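You operate a simulated robot arm through the tools that you are given. There is no shell and no other tool. Be economical: measure what you need, move in short steps, check, and stop when the job is done.

Carry out the task below with a simulated robot arm. There is one attempt and no reset: what you move stays moved.

TASK
Fetch the green pear and set it in the wide black bowl.
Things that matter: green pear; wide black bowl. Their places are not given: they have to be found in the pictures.

It is judged by the outcome, as a careful person would: the job done as asked, and still so three seconds after it is handed in. It fails if anything else is knocked over, pushed out of place, dropped, spilled or broken.

THE ROBOT
A 7-joint arm with a two-finger parallel gripper, fixed in place. Base frame: the origin is at the foot of the arm, x ahead of it, y to its left, z up; the work surface is at about z = 0. Lengths are in cm, angles in degrees, forces in N, time in s.
With the tool pointing down near the work surface it reaches from about 24 to 62 cm from the base axis. Its first joint turns from -66.0 to 66.0 degrees. Payload 2.6 kg.
Tool frame: the origin (TCP) lies between the finger pads and is the grasp point; the fingertips stand 3 cm ahead of it; z points along the fingers, y is the line along which they close. The gripper opens to 9.4 cm. The fingers are 2.8 cm wide and 1 cm thick; the gripper's body (5 by 9.6 cm) begins 5.5 cm behind the TCP.
Orientation is told as [roll, pitch, yaw] about the base's x, y, z axes, in that order, counted from this pose: with the fingers straight down and closing along the base's y, the tool's x points along the base's -x, its y along +y and its z along -z.

THE INTERFACE
- The arm moves only by the tool apply_moves. Its argument "steps" is a list of rows, each a list of 7 numbers: the turn, a rotation vector about the base's x, y, z in units of 6 degrees (1.0 is 6 degrees), then the shift along the base's x, y, z in units of 20 mm (1.0 is 20 mm), then the gripper command, from -1 (shut) to 1 (fully open), values between in proportion. In form: [[ax, ay, az, x, y, z, hand], ...]. A call has 1 to 20 rows; each row shifts and turns the commanded pose from where the row before left it. A call with a number of a shift or a turn outside -1 to 1 is refused whole. A row lasts 0.2 s, in which the tool goes at most 5 cm and 8.6 degrees; a call with a longer step from one row to the next is refused whole, and so is a gripper value outside its range. A pose out of reach is approached as far as the arm can. The call stops where the force on the tool passes 40 N (or 10 N more than at its start, if that is more) or the arm is blocked; 0.2 s more then pass. The fingers move at their own pace (about 7.2 cm/s each) and stop on an object; they squeeze with about 24 N. The grip force told is the motor's: it shows also when the fingers shut on nothing. Time passes only in rows, and 0.2 s behind the last, so rows that do not move let the fingers close. It gives the time, the measured TCP pose, the force on the tool (base axes), the opening and the grip force at its end, in the units of the frame above (readings bear some noise).
- Cameras (640 x 400 px; columns grow to the right, rows downward): "scene" is fixed at [4.71, 44.59, 56.06]; the picture's right is [-0.63, -0.78, 0.00], its down [-0.47, 0.39, -0.79] and it looks along [0.61, -0.50, -0.61] (base axes); focal length 317 px, centre (320, 200). "wrist" rides on the gripper at [-3.7, 0, -5.8] in the tool frame; the picture's right is [0.00, -1.00, 0.00], its down [0.97, 0.00, -0.24] and it looks along [0.24, 0.00, 0.97] (tool axes); focal length 218 px, centre (320, 200).
- grab_frame(camera): a new picture of that camera. No time passes.
- probe_pixels(camera, pixels): there is no depth. For up to 12 entries [column, row, z] of the newest picture of that camera ("zoom" is the newest enlarged one), the place [x, y] in the base frame at which the ray of that pixel passes the height z, good to about 0.2 cm. No time passes.
- inspect(camera, box): a new picture of the part [left, top, right, bottom] of that camera's present view, enlarged. No time passes.
- sign_off(): hands the job in; it is judged then, once.

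Work in short steps. Measure before you move; look again where a grasp or a placing could have gone wrong, and mend it. You have 60 turns and 30 pictures in all, the two below and enlarged ones among them. Open the gripper and draw the arm clear of the work before you hand the job in, unless the task says otherwise; then end with one line.

The tools are called after "Request:" as a command line: name --pt "numbers of a row" for each row, then --argument value for the rest, lists and objects as JSON in quotes. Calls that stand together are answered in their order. apply_moves: Moves the arm, as the interface text tells. Its arguments: {"type":"object","properties":{"steps":{"type":"array","items":{"type":"array","items":{"type":"number"}}}},"required":["steps"]} The other tools are called the same way: grab_frame (camera) takes a picture; probe_pixels (camera, pixels) gives the place at which the rays of pixels pass given heights; inspect (camera, box) takes an enlarged picture of a part of a camera's view; sign_off () hands the job in.

At the start:

```text
t: 0.0
eef_pos: [34.13, -10.25, 26.89]
tool_rot: [0.0, 0.0, -0.1]
ft_force: [0.2, -0.5, -0.9]
opening: 9.37
grasp_force: 0.1
```

scene: 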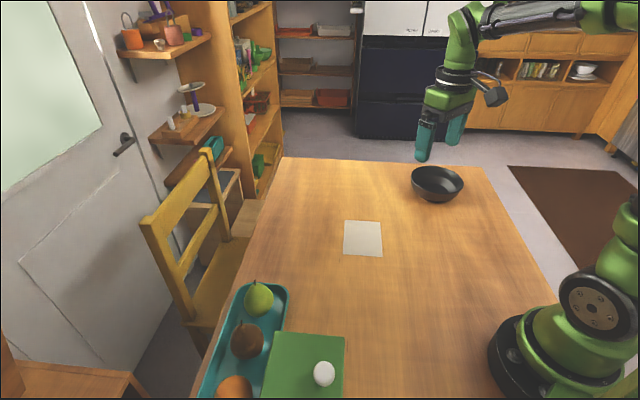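
wrist: 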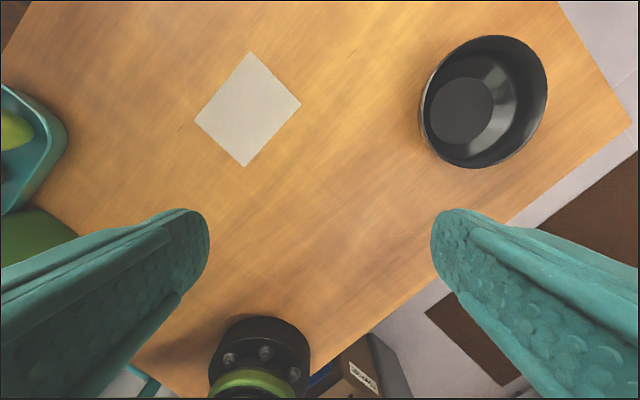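

The pear is at about (259,299) in the scene view, on a teal tray; the bowl is at about (437,183). I zoom in on the pear and probe both.

Request:
inspect --camera "scene" --box '[190, 260, 350, 400]'

Request:
probe_pixels --camera "scene" --pixels '[[259, 300, 4], [259, 300, 5], [259, 316, 1], [244, 300, 4], [274, 300, 4], [437, 200, 0], [437, 183, 5], [412, 180, 5], [463, 182, 5], [437, 168, 5], [437, 193, 5], [255, 283, 8]]'

Request:
probe_pixels --camera "wrist" --pixels '[[460, 110, 1], [484, 100, 5], [420, 110, 5], [547, 90, 5], [500, 35, 5], [475, 167, 5]]'

```text
2.86 times, centred on (270, 330) of scene
```

zoom: 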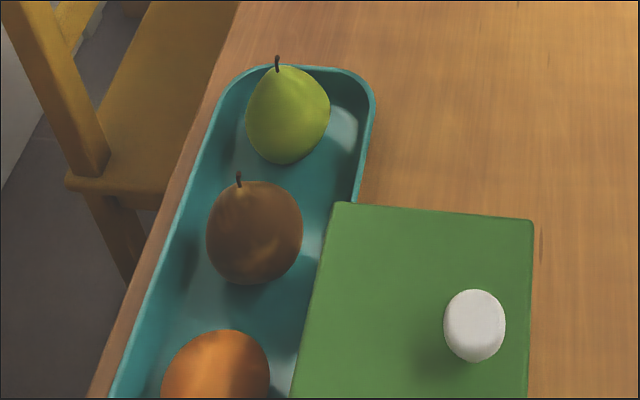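

```text
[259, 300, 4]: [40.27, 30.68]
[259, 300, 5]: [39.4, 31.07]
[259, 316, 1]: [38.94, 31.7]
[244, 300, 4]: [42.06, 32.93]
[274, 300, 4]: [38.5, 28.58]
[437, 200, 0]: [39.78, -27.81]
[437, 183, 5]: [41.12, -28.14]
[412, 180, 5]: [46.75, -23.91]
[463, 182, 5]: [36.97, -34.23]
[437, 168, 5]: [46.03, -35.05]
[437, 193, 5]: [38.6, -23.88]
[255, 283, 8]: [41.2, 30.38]
```

```text
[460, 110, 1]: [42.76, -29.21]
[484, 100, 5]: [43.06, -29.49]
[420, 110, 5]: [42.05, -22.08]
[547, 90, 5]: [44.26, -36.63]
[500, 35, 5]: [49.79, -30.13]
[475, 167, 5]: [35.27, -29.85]
```

The bowl is centred near (42.7, -29.3) with a radius of about 7 cm, and the pear is near (40, 30.7). I'll move high above the pear for a wrist view.

Request:
apply_moves --pt "0 0 0 0.1 1 0 1" --pt "0 0 0 0.1 1 0 1" --pt "0 0 0 0.1 1 0 1" --pt "0 0 0 0.1 1 0 1" --pt "0 0 0 0.1 1 0 1" --pt "0 0 0 0.1 1 0 1" --pt "0 0 0 0.1 1 0 1" --pt "0 0 0 0.1 1 0 1" --pt "0 0 0 0.1 1 0 1" --pt "0 0 0 0.1 1 0 1" --pt "0 0 0 0.1 1 0 1" --pt "0 0 0 0.1 1 0 1" --pt "0 0 0 0.1 1 0 1" --pt "0 0 0 0.1 1 0 1" --pt "0 0 0 0.1 1 0 1" --pt "0 0 0 0.1 1 0 1" --pt "0 0 0 0.1 1 0 1" --pt "0 0 0 0.1 1 0 1" --pt "0 0 0 0.1 1 0 1" --pt "0 0 0 0.1 1 0 1"

Request:
grab_frame --camera "wrist"

```text
t: 4.2
eef_pos: [38.08, 29.69, 26.95]
tool_rot: [-0.1, 0.0, 0.0]
ft_force: [-0.6, -0.3, -0.3]
opening: 9.39
grasp_force: 0.1
```

```text
26 pictures are left
```

wrist: 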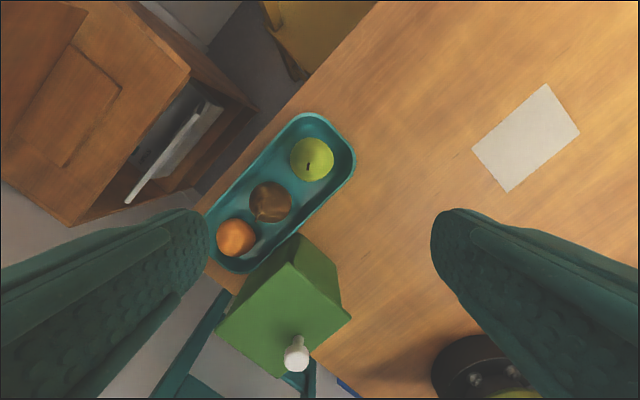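

The view shows the pear at (311,158), the tray around it, and a green block with an egg on it. I'll zoom in and probe the pear and its neighbours.

Request:
inspect --camera "wrist" --box '[200, 100, 380, 380]'

Request:
probe_pixels --camera "wrist" --pixels '[[312, 159, 4], [290, 159, 4], [334, 159, 4], [312, 137, 4], [312, 181, 4], [308, 166, 9], [270, 202, 4], [300, 115, 2], [355, 155, 2], [300, 233, 5], [300, 233, 10], [340, 185, 2]]'

Request:
probe_pixels --camera "scene" --pixels '[[274, 332, 0], [274, 332, 5], [274, 332, 10], [344, 337, 5], [344, 337, 10], [288, 290, 2], [323, 373, 10]]'

```text
1.43 times, centred on (290, 240) of wrist
```

zoom: 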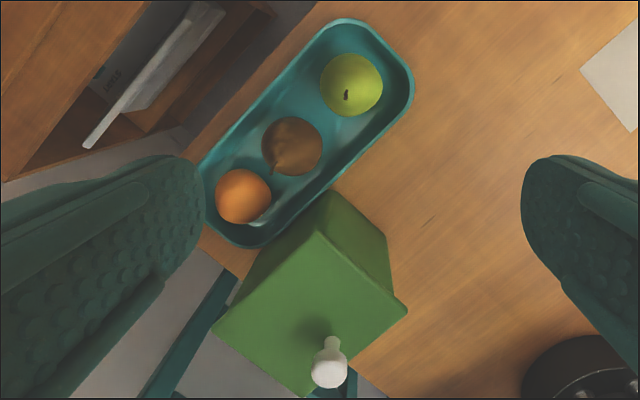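

```text
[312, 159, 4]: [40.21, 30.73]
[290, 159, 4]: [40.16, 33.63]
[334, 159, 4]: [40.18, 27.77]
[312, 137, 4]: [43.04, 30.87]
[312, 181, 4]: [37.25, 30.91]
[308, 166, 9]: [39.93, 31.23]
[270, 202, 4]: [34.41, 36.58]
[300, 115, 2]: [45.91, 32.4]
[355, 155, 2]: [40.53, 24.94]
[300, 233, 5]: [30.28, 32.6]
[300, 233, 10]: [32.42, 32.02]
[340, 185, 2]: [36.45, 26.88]
```

```text
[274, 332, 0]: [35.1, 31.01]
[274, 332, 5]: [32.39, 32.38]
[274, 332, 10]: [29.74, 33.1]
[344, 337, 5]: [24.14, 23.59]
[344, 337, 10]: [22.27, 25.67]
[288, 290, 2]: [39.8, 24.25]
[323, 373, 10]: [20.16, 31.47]
```

Probing the tray edges around the pear and the block top before choosing the grip direction (along the tray's long axis looks best, about 45° yaw).

Request:
probe_pixels --camera "zoom" --pixels '[[405, 50, 3], [385, 35, 3], [350, 20, 3], [414, 90, 3], [395, 120, 3], [300, 62, 3], [315, 232, 8], [315, 232, 12], [385, 75, 1], [291, 147, 4], [318, 145, 4], [401, 60, 3]]'

Request:
inspect --camera "wrist" --box '[260, 105, 370, 215]'

```text
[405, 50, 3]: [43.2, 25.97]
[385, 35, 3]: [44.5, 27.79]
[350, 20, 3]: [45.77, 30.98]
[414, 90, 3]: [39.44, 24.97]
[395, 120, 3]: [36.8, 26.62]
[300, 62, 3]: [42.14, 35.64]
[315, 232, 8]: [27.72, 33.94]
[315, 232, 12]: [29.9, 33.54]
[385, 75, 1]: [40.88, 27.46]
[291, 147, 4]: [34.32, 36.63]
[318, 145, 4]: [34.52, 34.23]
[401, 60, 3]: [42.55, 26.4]
```

```text
3.64 times, centred on (315, 160) of wrist
```

zoom: 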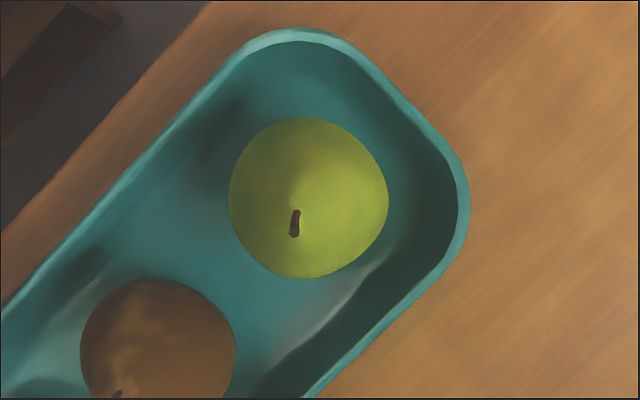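

The pear centre is (40.2, 30.8) with a radius of about 2.9. Closing along y leaves the most room, because the fingers point into a tray corner. I'll narrow to about 7.7 cm, centre, and go down to z≈11.

Request:
apply_moves --pt "0 0 0 0.53 0.28 0 0.64" --pt "0 0 0 0.53 0.28 0 0.64" --pt "0 0 0 0 0 -1 0.64" --pt "0 0 0 0 0 -1 0.64" --pt "0 0 0 0 0 -1 0.64" --pt "0 0 0 0 0 -1 0.64" --pt "0 0 0 0 0 -1 0.64" --pt "0 0 0 0 0 -1 0.64" --pt "0 0 0 0 0 -1 0.64" --pt "0 0 0 0 0 -1 0.64" --pt "0 0 0 0 0 0 0.64"

Request:
grab_frame --camera "wrist"

Request:
inspect --camera "scene" --box '[170, 220, 370, 400]'

```text
t: 6.6
eef_pos: [40.2, 30.82, 11.09]
tool_rot: [-0.1, 0.0, 0.0]
ft_force: [-0.3, 0.1, -0.6]
opening: 7.71
grasp_force: 0.1
```

```text
23 pictures are left
```

wrist: 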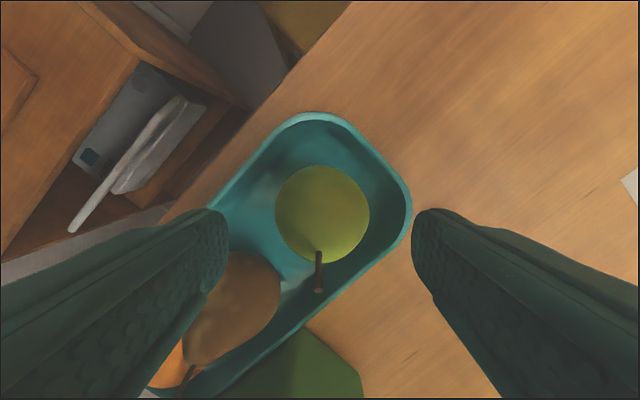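

```text
2.22 times, centred on (270, 310) of scene
```

zoom: 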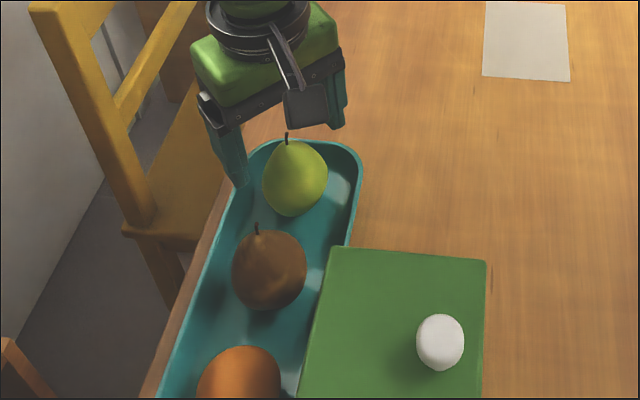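

Probing the rim, pear and brown fruit edges from this closer view.

Request:
probe_pixels --camera "wrist" --pixels '[[275, 213, 3.5], [370, 213, 3.5], [322, 166, 3.5], [322, 262, 4.5], [404, 205, 2], [404, 205, 3], [398, 180, 2], [404, 230, 2], [278, 270, 4], [235, 253, 4], [280, 290, 4]]'

```text
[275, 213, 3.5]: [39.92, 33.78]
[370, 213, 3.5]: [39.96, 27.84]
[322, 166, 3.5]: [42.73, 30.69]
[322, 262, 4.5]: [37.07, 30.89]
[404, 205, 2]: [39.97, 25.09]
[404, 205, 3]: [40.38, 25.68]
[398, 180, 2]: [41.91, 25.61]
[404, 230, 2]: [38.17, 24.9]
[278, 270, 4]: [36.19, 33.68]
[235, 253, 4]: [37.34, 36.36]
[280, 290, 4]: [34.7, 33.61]
```

The inner rim is at y≈25.4 and the pear spans 27.84 to 33.78. I'll narrow to 7.2 cm, shift to y≈30.95 and descend to z≈4.5.

Request:
apply_moves --pt "0 0 0 -0.05 0.07 0 0.53" --pt "0 0 0 0 0 -0.5 0.53" --pt "0 0 0 0 0 -0.6 0.53" --pt "0 0 0 0 0 -0.6 0.53" --pt "0 0 0 0 0 -0.6 0.53" --pt "0 0 0 0 0 -0.5 0.53" --pt "0 0 0 0 0 -0.5 0.53" --pt "0 0 0 0 0 0 0.53"

Request:
grab_frame --camera "wrist"

```text
t: 8.4
eef_pos: [40.17, 30.99, 4.5]
tool_rot: [-0.1, 0.0, 0.0]
ft_force: [-0.4, 0.8, 0.8]
opening: 7.19
grasp_force: 0.0
```

```text
21 pictures are left
```

wrist: 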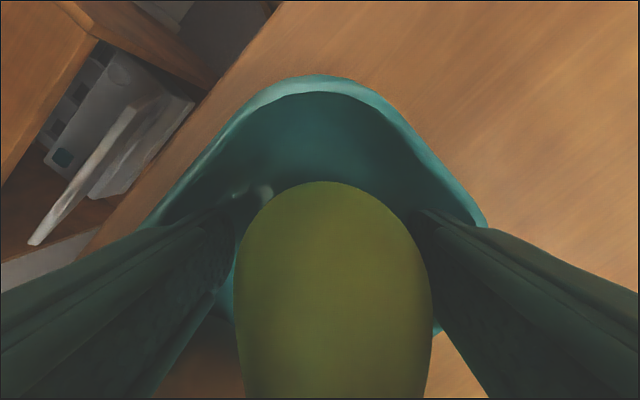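

The fingers straddle the pear inside the tray with no contact force. I close them.

Request:
apply_moves --pt "0 0 0 0 0 0 0.2" --pt "0 0 0 0 0 0 -0.3" --pt "0 0 0 0 0 0 -1" --pt "0 0 0 0 0 0 -1" --pt "0 0 0 0 0 0 -1"

```text
t: 9.6
eef_pos: [40.09, 31.1, 4.48]
tool_rot: [0.1, 0.0, -0.1]
ft_force: [-1.1, -0.2, -0.2]
opening: 5.67
grasp_force: 24.0
```

The pear is held with an opening of 5.67 cm and 24 N. I lift it slowly.

Request:
apply_moves --pt "0 0 0 0 0 0.3 -1" --pt "0 0 0 0 0 0.5 -1" --pt "0 0 0 0 0 0.7 -1" --pt "0 0 0 0 0 1 -1" --pt "0 0 0 0 0 1 -1" --pt "0 0 0 0 0 1 -1" --pt "0 0 0 0 0 1 -1" --pt "0 0 0 0 0 1 -1" --pt "0 0 0 0 0 1 -1"

Request:
grab_frame --camera "scene"

Request:
grab_frame --camera "wrist"

```text
t: 11.6
eef_pos: [40.11, 31.03, 19.34]
tool_rot: [0.0, -0.1, 0.0]
ft_force: [-1.1, 0.8, -1.0]
opening: 4.58
grasp_force: 24.4
```

```text
20 pictures are left
```

scene: 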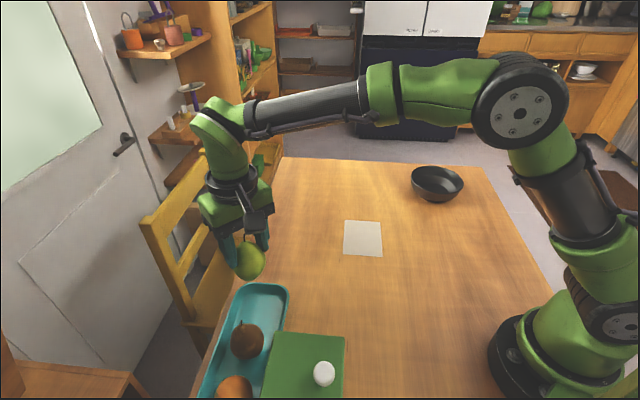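

```text
19 pictures are left
```

wrist: 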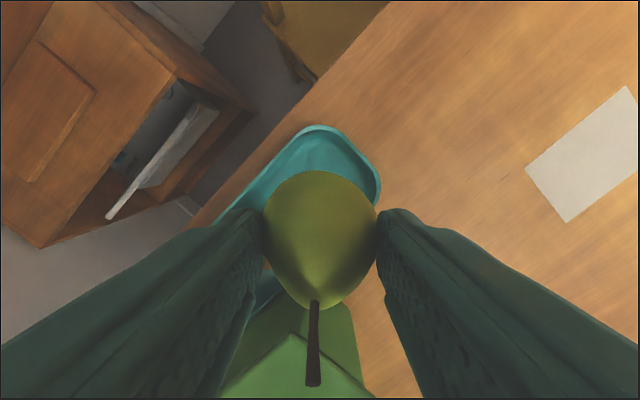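

The opening shrank from 5.67 to 4.58, so the pear has slipped. I zoom in.

Request:
inspect --camera "scene" --box '[190, 160, 310, 300]'

Request:
apply_moves --pt "0 0 0 0 0 0 -1"

```text
2.86 times, centred on (250, 230) of scene
```

zoom: 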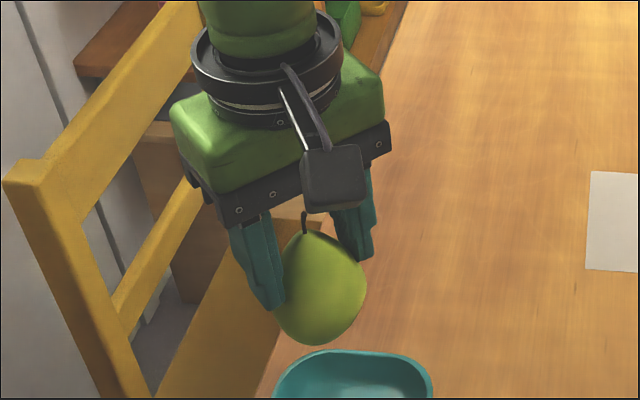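

```text
t: 12.0
eef_pos: [40.04, 31.0, 19.32]
tool_rot: [0.0, 0.0, 0.0]
ft_force: [0.6, 0.9, -1.8]
opening: 4.53
grasp_force: 24.0
```

The pear is held on its tapering upper half and could slip out in transit. I'll set it back in the tray and grip deeper.

Request:
apply_moves --pt "0 0 0 0 0 -1 -1" --pt "0 0 0 0 0 -1 -1" --pt "0 0 0 0 0 -1 -1" --pt "0 0 0 0 0 -1 -1" --pt "0 0 0 0 0 -0.8 -1" --pt "0 0 0 0 0 -0.5 -1"

Request:
inspect --camera "scene" --box '[190, 220, 310, 360]'

```text
t: 13.4
eef_pos: [40.2, 31.03, 8.73]
tool_rot: [0.0, 0.0, 0.0]
ft_force: [-0.1, 0.5, -1.3]
opening: 4.55
grasp_force: 24.5
```

```text
2.86 times, centred on (250, 290) of scene
```

zoom: 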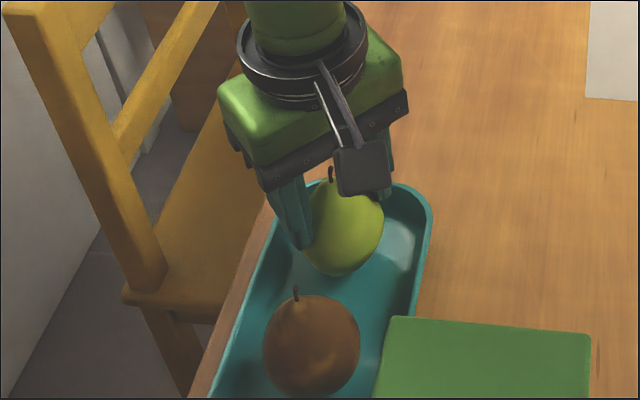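

Grip is stable but shallow, so I lower in small steps until it touches.

Request:
apply_moves --pt "0 0 0 0 0 -0.3 -1" --pt "0 0 0 0 0 -0.3 -1" --pt "0 0 0 0 0 -0.2 -1"

```text
t: 14.0
eef_pos: [40.3, 31.02, 8.19]
tool_rot: [0.2, -0.1, -0.2]
ft_force: [-1.3, -0.1, 5.1]
opening: 4.56
grasp_force: 24.3
stopped in row 3: the force on the tool passed its limit (the readings are from after the stop); the commanded pose is now the measured one
```

Contact at z 8.2: the pear is resting on the tray. I open gently and look.

Request:
apply_moves --pt "0 0 0 0 0 0 0.05" --pt "0 0 0 0 0 0 0.2" --pt "0 0 0 0 0 0 0.4" --pt "0 0 0 0 0 0 0.53" --pt "0 0 0 0 0 0 0.53"

Request:
grab_frame --camera "wrist"

Request:
inspect --camera "scene" --box '[190, 220, 310, 360]'

```text
t: 15.2
eef_pos: [40.28, 30.96, 8.17]
tool_rot: [0.2, -0.3, -0.2]
ft_force: [-0.6, 0.6, -0.8]
opening: 7.16
grasp_force: 0.0
```

```text
16 pictures are left
```

wrist: 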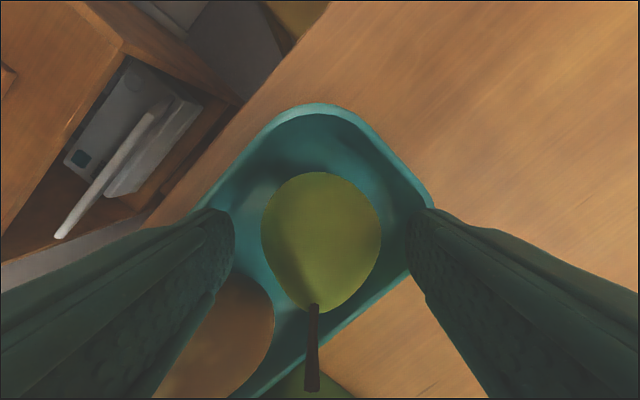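

```text
2.86 times, centred on (250, 290) of scene
```

zoom: 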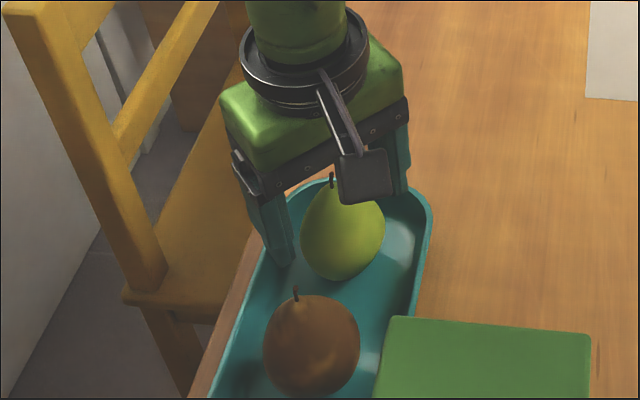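

The pear stands upright in the tray again. Before going deeper I check the heights of the stem tip and the widest part from both views, since the palm must clear the stem.

Request:
probe_pixels --camera "zoom" --pixels '[[331, 172, 8], [331, 172, 9], [331, 172, 10], [331, 172, 11], [332, 190, 7], [332, 190, 8], [342, 282, 0.5], [342, 282, 1.5]]'

Request:
probe_pixels --camera "wrist" --pixels '[[312, 391, 8], [312, 391, 9], [312, 391, 10], [312, 391, 11], [314, 305, 7], [314, 305, 8], [261, 235, 4], [381, 235, 4], [320, 172, 3]]'

```text
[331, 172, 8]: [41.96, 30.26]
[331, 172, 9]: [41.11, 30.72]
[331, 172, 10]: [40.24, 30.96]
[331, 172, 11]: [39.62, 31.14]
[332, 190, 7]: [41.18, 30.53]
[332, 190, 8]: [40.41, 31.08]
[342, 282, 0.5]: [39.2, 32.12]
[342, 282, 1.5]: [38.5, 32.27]
```

```text
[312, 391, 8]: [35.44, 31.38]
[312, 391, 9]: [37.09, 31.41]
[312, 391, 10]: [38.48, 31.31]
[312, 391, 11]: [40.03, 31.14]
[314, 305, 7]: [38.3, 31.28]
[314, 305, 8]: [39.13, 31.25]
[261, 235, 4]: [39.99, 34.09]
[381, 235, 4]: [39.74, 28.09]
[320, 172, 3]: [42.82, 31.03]
```

The pear centre is at (39.9, 31.1) and the stem tip at z≈10.8. I re-centre and descend to z≈4.0 in small steps, watching the force.

Request:
apply_moves --pt "-0.03 0.05 0.03 -0.17 0.06 0 0.53" --pt "0 0 0 0 0 -0.5 0.53" --pt "0 0 0 0 0 -0.5 0.53" --pt "0 0 0 0 0 -0.4 0.53" --pt "0 0 0 0 0 -0.3 0.53" --pt "0 0 0 0 0 -0.2 0.53" --pt "0 0 0 0 0 -0.15 0.53" --pt "0 0 0 0 0 0 0.53"

```text
t: 17.0
eef_pos: [39.91, 31.06, 4.05]
tool_rot: [0.0, 0.1, 0.0]
ft_force: [-0.7, -0.8, 0.0]
opening: 7.18
grasp_force: 0.1
```

No contact at z 4.05. I go a little lower, to 3.7, and close.

Request:
apply_moves --pt "0 0 0 0 0 -0.17 0.53" --pt "0 0 0 0 0 0 0.2" --pt "0 0 0 0 0 0 -0.3" --pt "0 0 0 0 0 0 -1" --pt "0 0 0 0 0 0 -1" --pt "0 0 0 0 0 0 -1" --pt "0 0 0 0 0 0 -1" --pt "0 0 0 0 0 0 -1"

```text
t: 18.8
eef_pos: [39.8, 30.97, 3.68]
tool_rot: [0.1, 0.2, 0.0]
ft_force: [0.5, -2.5, 2.4]
opening: 5.7
grasp_force: 23.5
```

Opening is 5.70. I lift slowly and check for slip.

Request:
apply_moves --pt "0 0 0 0 0 0.1 -1" --pt "0 0 0 0 0 0.15 -1" --pt "0 0 0 0 0 0.25 -1" --pt "0 0 0 0 0 0.25 -1" --pt "0 0 0 0 0 0.25 -1"

```text
t: 20.0
eef_pos: [39.77, 30.99, 5.69]
tool_rot: [0.1, 0.1, 0.0]
ft_force: [0.5, 0.3, -1.3]
opening: 5.73
grasp_force: 24.0
```

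The opening is unchanged, so it is holding. I keep lifting gently.

Request:
apply_moves --pt "0 0 0 0 0 0.3 -1" --pt "0 0 0 0 0 0.4 -1" --pt "0 0 0 0 0 0.5 -1" --pt "0 0 0 0 0 0.6 -1" --pt "0 0 0 0 0 0.6 -1" --pt "0 0 0 0 0 0.6 -1" --pt "0 0 0 0 0 0.6 -1" --pt "0 0 0 0 0 0.6 -1" --pt "0 0 0 0 0 0.6 -1" --pt "0 0 0 0 0 0.5 -1" --pt "0 0 0 0 0 0.3 -1"

Request:
grab_frame --camera "scene"

```text
t: 22.4
eef_pos: [39.77, 31.2, 16.86]
tool_rot: [0.1, 0.2, -0.1]
ft_force: [0.6, -0.4, -1.8]
opening: 5.71
grasp_force: 23.8
```

```text
14 pictures are left
```

scene: 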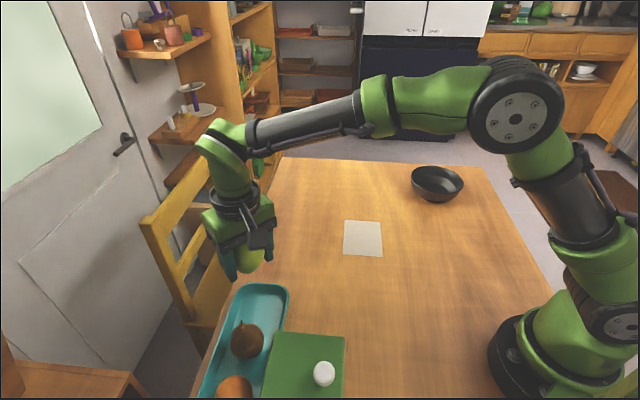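

Firm grip (5.71). I carry it toward the bowl at moderate speed.

Request:
apply_moves --pt "0 0 0 0 -0.2 0.1 -1" --pt "0 0 0 0.05 -0.4 0.1 -1" --pt "0 0 0 0.05 -0.6 0.1 -1" --pt "0 0 0 0.05 -0.8 0.1 -1" --pt "0 0 0 0.05 -0.8 0 -1" --pt "0 0 0 0.05 -0.8 0 -1" --pt "0 0 0 0.05 -0.8 0 -1" --pt "0 0 0 0.05 -0.8 0 -1" --pt "0 0 0 0.05 -0.8 0 -1" --pt "0 0 0 0.05 -0.8 0 -1" --pt "0 0 0 0.05 -0.8 0 -1" --pt "0 0 0 0.05 -0.8 0 -1" --pt "0 0 0 0.05 -0.8 0 -1" --pt "0 0 0 0.05 -0.8 0 -1" --pt "0 0 0 0.05 -0.8 0 -1" --pt "0 0 0 0.05 -0.8 0 -1" --pt "0 0 0 0.05 -0.8 0 -1" --pt "0 0 0 0.05 -0.8 0 -1" --pt "0 0 0 0.05 -0.6 0 -1" --pt "0 0 0 0.05 -0.4 0 -1"

```text
t: 26.6
eef_pos: [41.77, 2.62, 17.76]
tool_rot: [0.0, 0.2, -0.1]
ft_force: [-0.1, -0.3, -0.8]
opening: 5.67
grasp_force: 24.3
```

Still held. I continue to about y = -25.

Request:
apply_moves --pt "0 0 0 0 -0.3 0 -1" --pt "0 0 0 0.05 -0.6 0 -1" --pt "0 0 0 0.05 -0.8 0 -1" --pt "0 0 0 0.05 -0.8 0 -1" --pt "0 0 0 0.05 -0.8 0 -1" --pt "0 0 0 0.05 -0.8 0 -1" --pt "0 0 0 0.05 -0.8 0 -1" --pt "0 0 0 0.05 -0.8 0 -1" --pt "0 0 0 0.05 -0.8 0 -1" --pt "0 0 0 0 -0.8 0 -1" --pt "0 0 0 0 -0.8 0 -1" --pt "0 0 0 0 -0.8 0 -1" --pt "0 0 0 0 -0.8 0 -1" --pt "0 0 0 0 -0.8 0 -1" --pt "0 0 0 0 -0.8 0 -1" --pt "0 0 0 0 -0.8 0 -1" --pt "0 0 0 0 -0.8 0 -1" --pt "0 0 0 0 -0.8 0 -1" --pt "0 0 0 0 -0.8 0 -1" --pt "0 0 0 0 -0.4 0 -1"

Request:
grab_frame --camera "wrist"

Request:
inspect --camera "scene" --box '[360, 80, 520, 220]'

```text
t: 30.8
eef_pos: [42.57, -27.04, 17.63]
tool_rot: [0.0, 0.1, 0.0]
ft_force: [0.0, -0.5, -2.0]
opening: 5.7
grasp_force: 24.4
```

```text
13 pictures are left
```

wrist: 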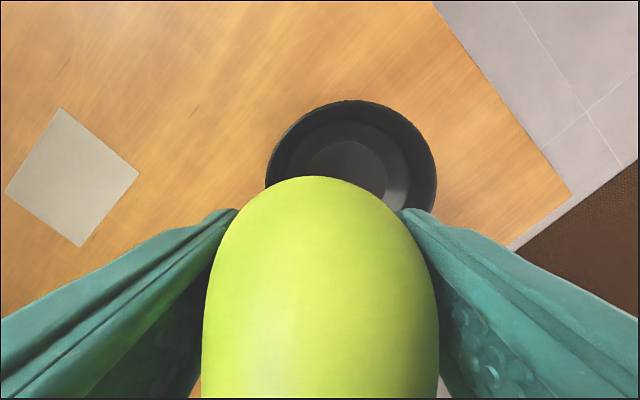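

```text
2.86 times, centred on (440, 150) of scene
```

zoom: 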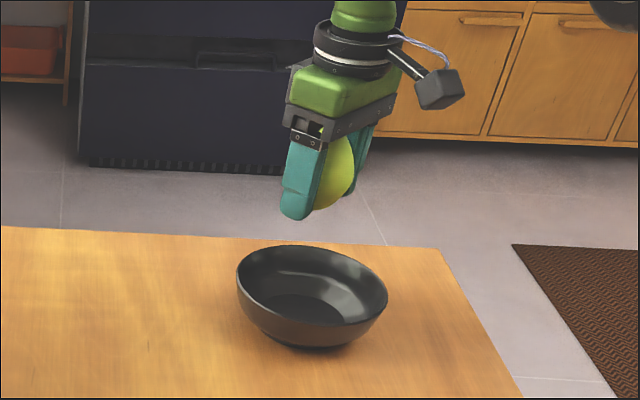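

Locating the bowl rim precisely from the wrist view: left (265,175), right (437,180), top (352,100).

Request:
probe_pixels --camera "wrist" --pixels '[[265, 175, 5], [437, 180, 5], [352, 100, 5], [268, 175, 6], [351, 142, 0.7]]'

Request:
probe_pixels --camera "zoom" --pixels '[[237, 285, 5], [387, 292, 5], [300, 246, 5], [325, 324, 5], [308, 310, 1], [295, 293, 1]]'

```text
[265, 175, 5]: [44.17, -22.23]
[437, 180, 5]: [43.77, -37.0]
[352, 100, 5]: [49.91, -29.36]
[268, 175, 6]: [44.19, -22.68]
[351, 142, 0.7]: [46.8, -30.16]
```

```text
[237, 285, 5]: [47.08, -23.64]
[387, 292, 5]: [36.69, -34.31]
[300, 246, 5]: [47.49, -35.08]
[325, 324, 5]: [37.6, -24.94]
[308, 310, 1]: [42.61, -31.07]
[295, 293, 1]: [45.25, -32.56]
```

The bowl centre is about (42.5, -29.5). I centre over it and descend to z≈8.

Request:
apply_moves --pt "0 0 0 0 -0.4 0 -1" --pt "0 0 0 0 -0.5 0 -1" --pt "0 0 0 0 -0.33 0 -1" --pt "0 0 0 0 0 -0.4 -1" --pt "0 0 0 0 0 -0.7 -1" --pt "0 0 0 0 0 -0.8 -1" --pt "0 0 0 0 0 -0.8 -1" --pt "0 0 0 0 0 -0.8 -1" --pt "0 0 0 0 0 -0.7 -1" --pt "0 0 0 0 0 -0.4 -1" --pt "0 0 0 0 0 -0.2 -1"

Request:
inspect --camera "scene" --box '[360, 80, 520, 220]'

Request:
grab_frame --camera "wrist"

```text
t: 33.2
eef_pos: [42.67, -29.63, 8.11]
tool_rot: [-0.1, 0.1, 0.0]
ft_force: [-0.6, 0.4, -1.2]
opening: 5.68
grasp_force: 24.2
```

```text
2.86 times, centred on (440, 150) of scene
```

zoom: 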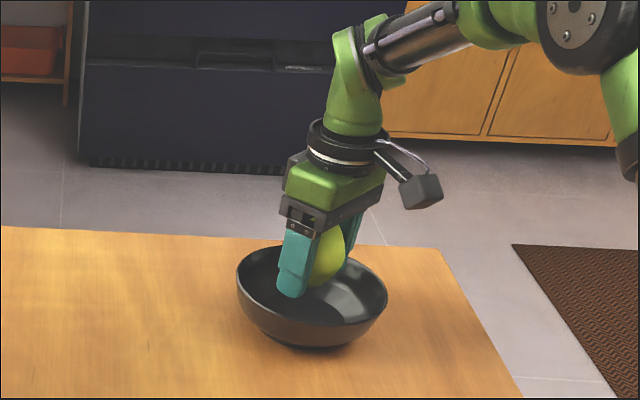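

```text
10 pictures are left
```

wrist: 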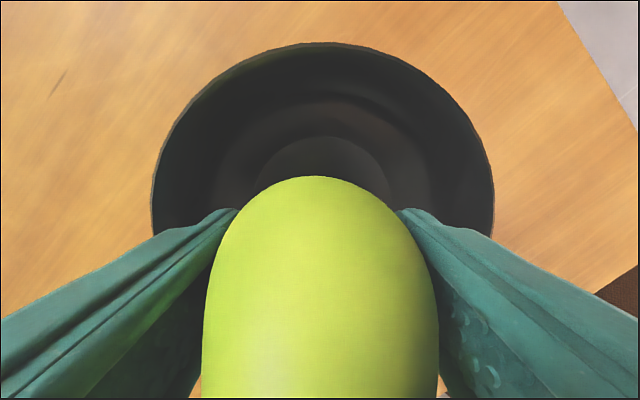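

The pear is centred over the bowl (rim spans columns 152–494). I lower in small steps toward the floor of the bowl.

Request:
apply_moves --pt "0 0 0 0 0 -0.3 -1" --pt "0 0 0 0 0 -0.4 -1" --pt "0 0 0 0 0 -0.3 -1" --pt "0 0 0 0 0 -0.2 -1" --pt "0 0 0 0 0 -0.15 -1" --pt "0 0 0 0 0 0 -1"

```text
t: 34.6
eef_pos: [42.63, -29.46, 5.51]
tool_rot: [0.0, 0.0, 0.0]
ft_force: [0.4, -0.2, -1.6]
opening: 5.68
grasp_force: 23.8
```

No contact yet at 5.5; I creep down further.

Request:
apply_moves --pt "0 0 0 0 0 -0.1 -1" --pt "0 0 0 0 0 -0.1 -1" --pt "0 0 0 0 0 -0.1 -1" --pt "0 0 0 0 0 -0.1 -1" --pt "0 0 0 0 0 0 -1"

```text
t: 35.8
eef_pos: [42.69, -29.41, 4.55]
tool_rot: [0.2, 0.2, -0.1]
ft_force: [-0.3, 0.1, -0.8]
opening: 5.7
grasp_force: 24.2
```

Request:
apply_moves --pt "0 0 0 0 0 -0.06 -1" --pt "0 0 0 0 0 -0.06 -1" --pt "0 0 0 0 0 0 -1"

```text
t: 36.6
eef_pos: [42.56, -29.54, 4.34]
tool_rot: [0.2, 0.1, 0.0]
ft_force: [-0.4, 0.0, -0.5]
opening: 5.68
grasp_force: 23.4
```

The downward load has faded (-1.6 to -0.5 N), so the pear is at or near the bowl floor. I release slightly, to about 6.7 cm.

Request:
apply_moves --pt "0 0 0 0 0 0 0.25" --pt "0 0 0 0 0 0 0.32" --pt "0 0 0 0 0 0 0.42" --pt "0 0 0 0 0 0 0.42"

Request:
grab_frame --camera "wrist"

Request:
inspect --camera "scene" --box '[360, 80, 520, 220]'

```text
t: 37.6
eef_pos: [42.59, -29.53, 4.3]
tool_rot: [0.0, 0.1, 0.0]
ft_force: [-0.8, -0.7, 4.1]
opening: 6.49
grasp_force: 0.0
```

```text
9 pictures are left
```

wrist: 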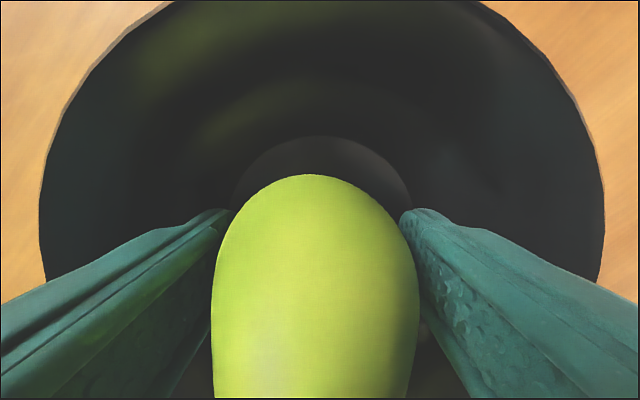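

```text
2.86 times, centred on (440, 150) of scene
```

zoom: 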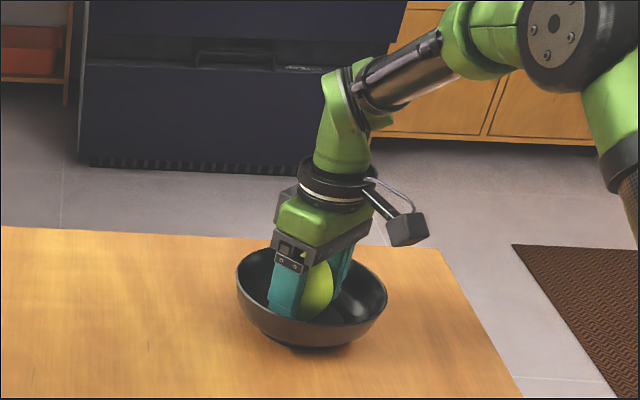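

The pear is free. The fingers lightly touch the bowl wall (4 N up), so I rise slowly and keep the same opening, widening only once higher.

Request:
apply_moves --pt "0 0 0 0 0 0.15 0.4" --pt "0 0 0 0 0 0.2 0.42" --pt "0 0 0 0 0 0.3 0.5" --pt "0 0 0 0 0 0.3 0.55" --pt "0 0 0 0 0 0.4 0.6" --pt "0 0 0 0 0 0.4 0.6" --pt "0 0 0 0 0 0.5 0.6"

Request:
inspect --camera "scene" --box '[360, 80, 520, 220]'

```text
t: 39.2
eef_pos: [42.68, -29.61, 8.81]
tool_rot: [0.0, 0.1, 0.1]
ft_force: [0.0, 0.3, 0.0]
opening: 7.53
grasp_force: 0.2
```

```text
2.86 times, centred on (440, 150) of scene
```

zoom: 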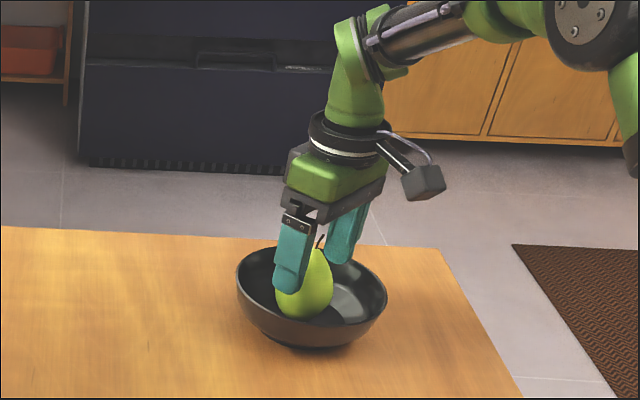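

The pear stands in the bowl. I withdraw straight up, fully open, then back away.

Request:
apply_moves --pt "0 0 0 0 0 0.5 0.7" --pt "0 0 0 0 0 0.7 0.8" --pt "0 0 0 0 0 0.8 1" --pt "0 0 0 0 0 0.8 1" --pt "0 0 0 0 0 0.8 1" --pt "0 0 0 0 0 0.8 1" --pt "0 0 0 0 0 0.8 1" --pt "0 0 0 0 0 0.8 1" --pt "0 0 0 0 0 0.8 1" --pt "0 0 0 -0.5 0.8 0.2 1" --pt "0 0 0 -0.5 0.8 0 1" --pt "0 0 0 -0.5 0.8 0 1" --pt "0 0 0 -0.5 0.8 0 1" --pt "0 0 0 -0.5 0.8 0 1" --pt "0 0 0 -0.5 0.8 0 1" --pt "0 0 0 -0.5 0.8 0 1" --pt "0 0 0 0 0 0 1"

Request:
grab_frame --camera "scene"

Request:
grab_frame --camera "wrist"

```text
t: 42.8
eef_pos: [35.48, -18.34, 22.82]
tool_rot: [0.0, 0.1, 0.0]
ft_force: [-0.9, 0.6, -0.9]
opening: 9.41
grasp_force: 0.0
```

```text
6 pictures are left
```

scene: 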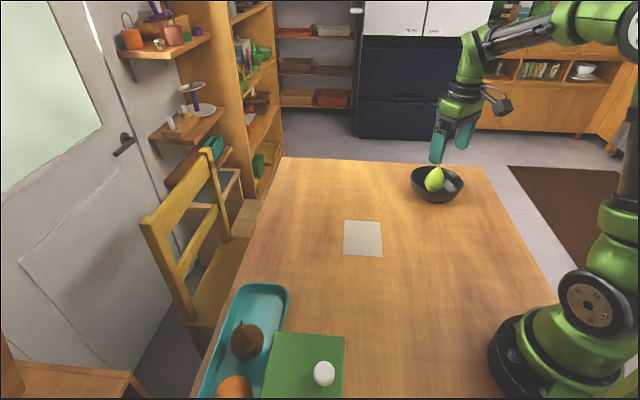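

```text
5 pictures are left
```

wrist: 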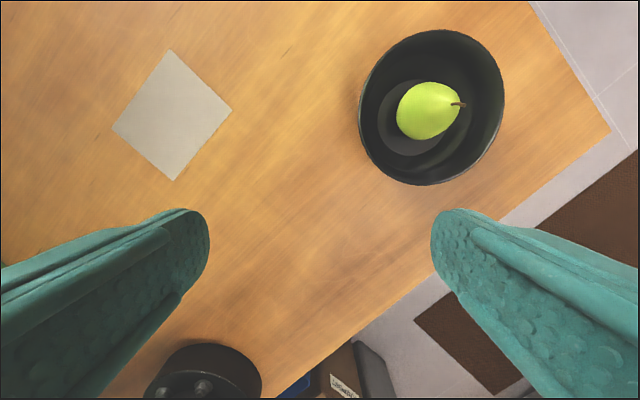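

The pear is in the bowl, the bowl and the other things are where they were, and the arm is clear with the gripper open.

Request:
sign_off

```text
The job is handed in.
```

The green pear is in the wide black bowl, and nothing else was moved. My first grip slipped, so I set the pear back down in the tray and gripped it again before carrying it over.
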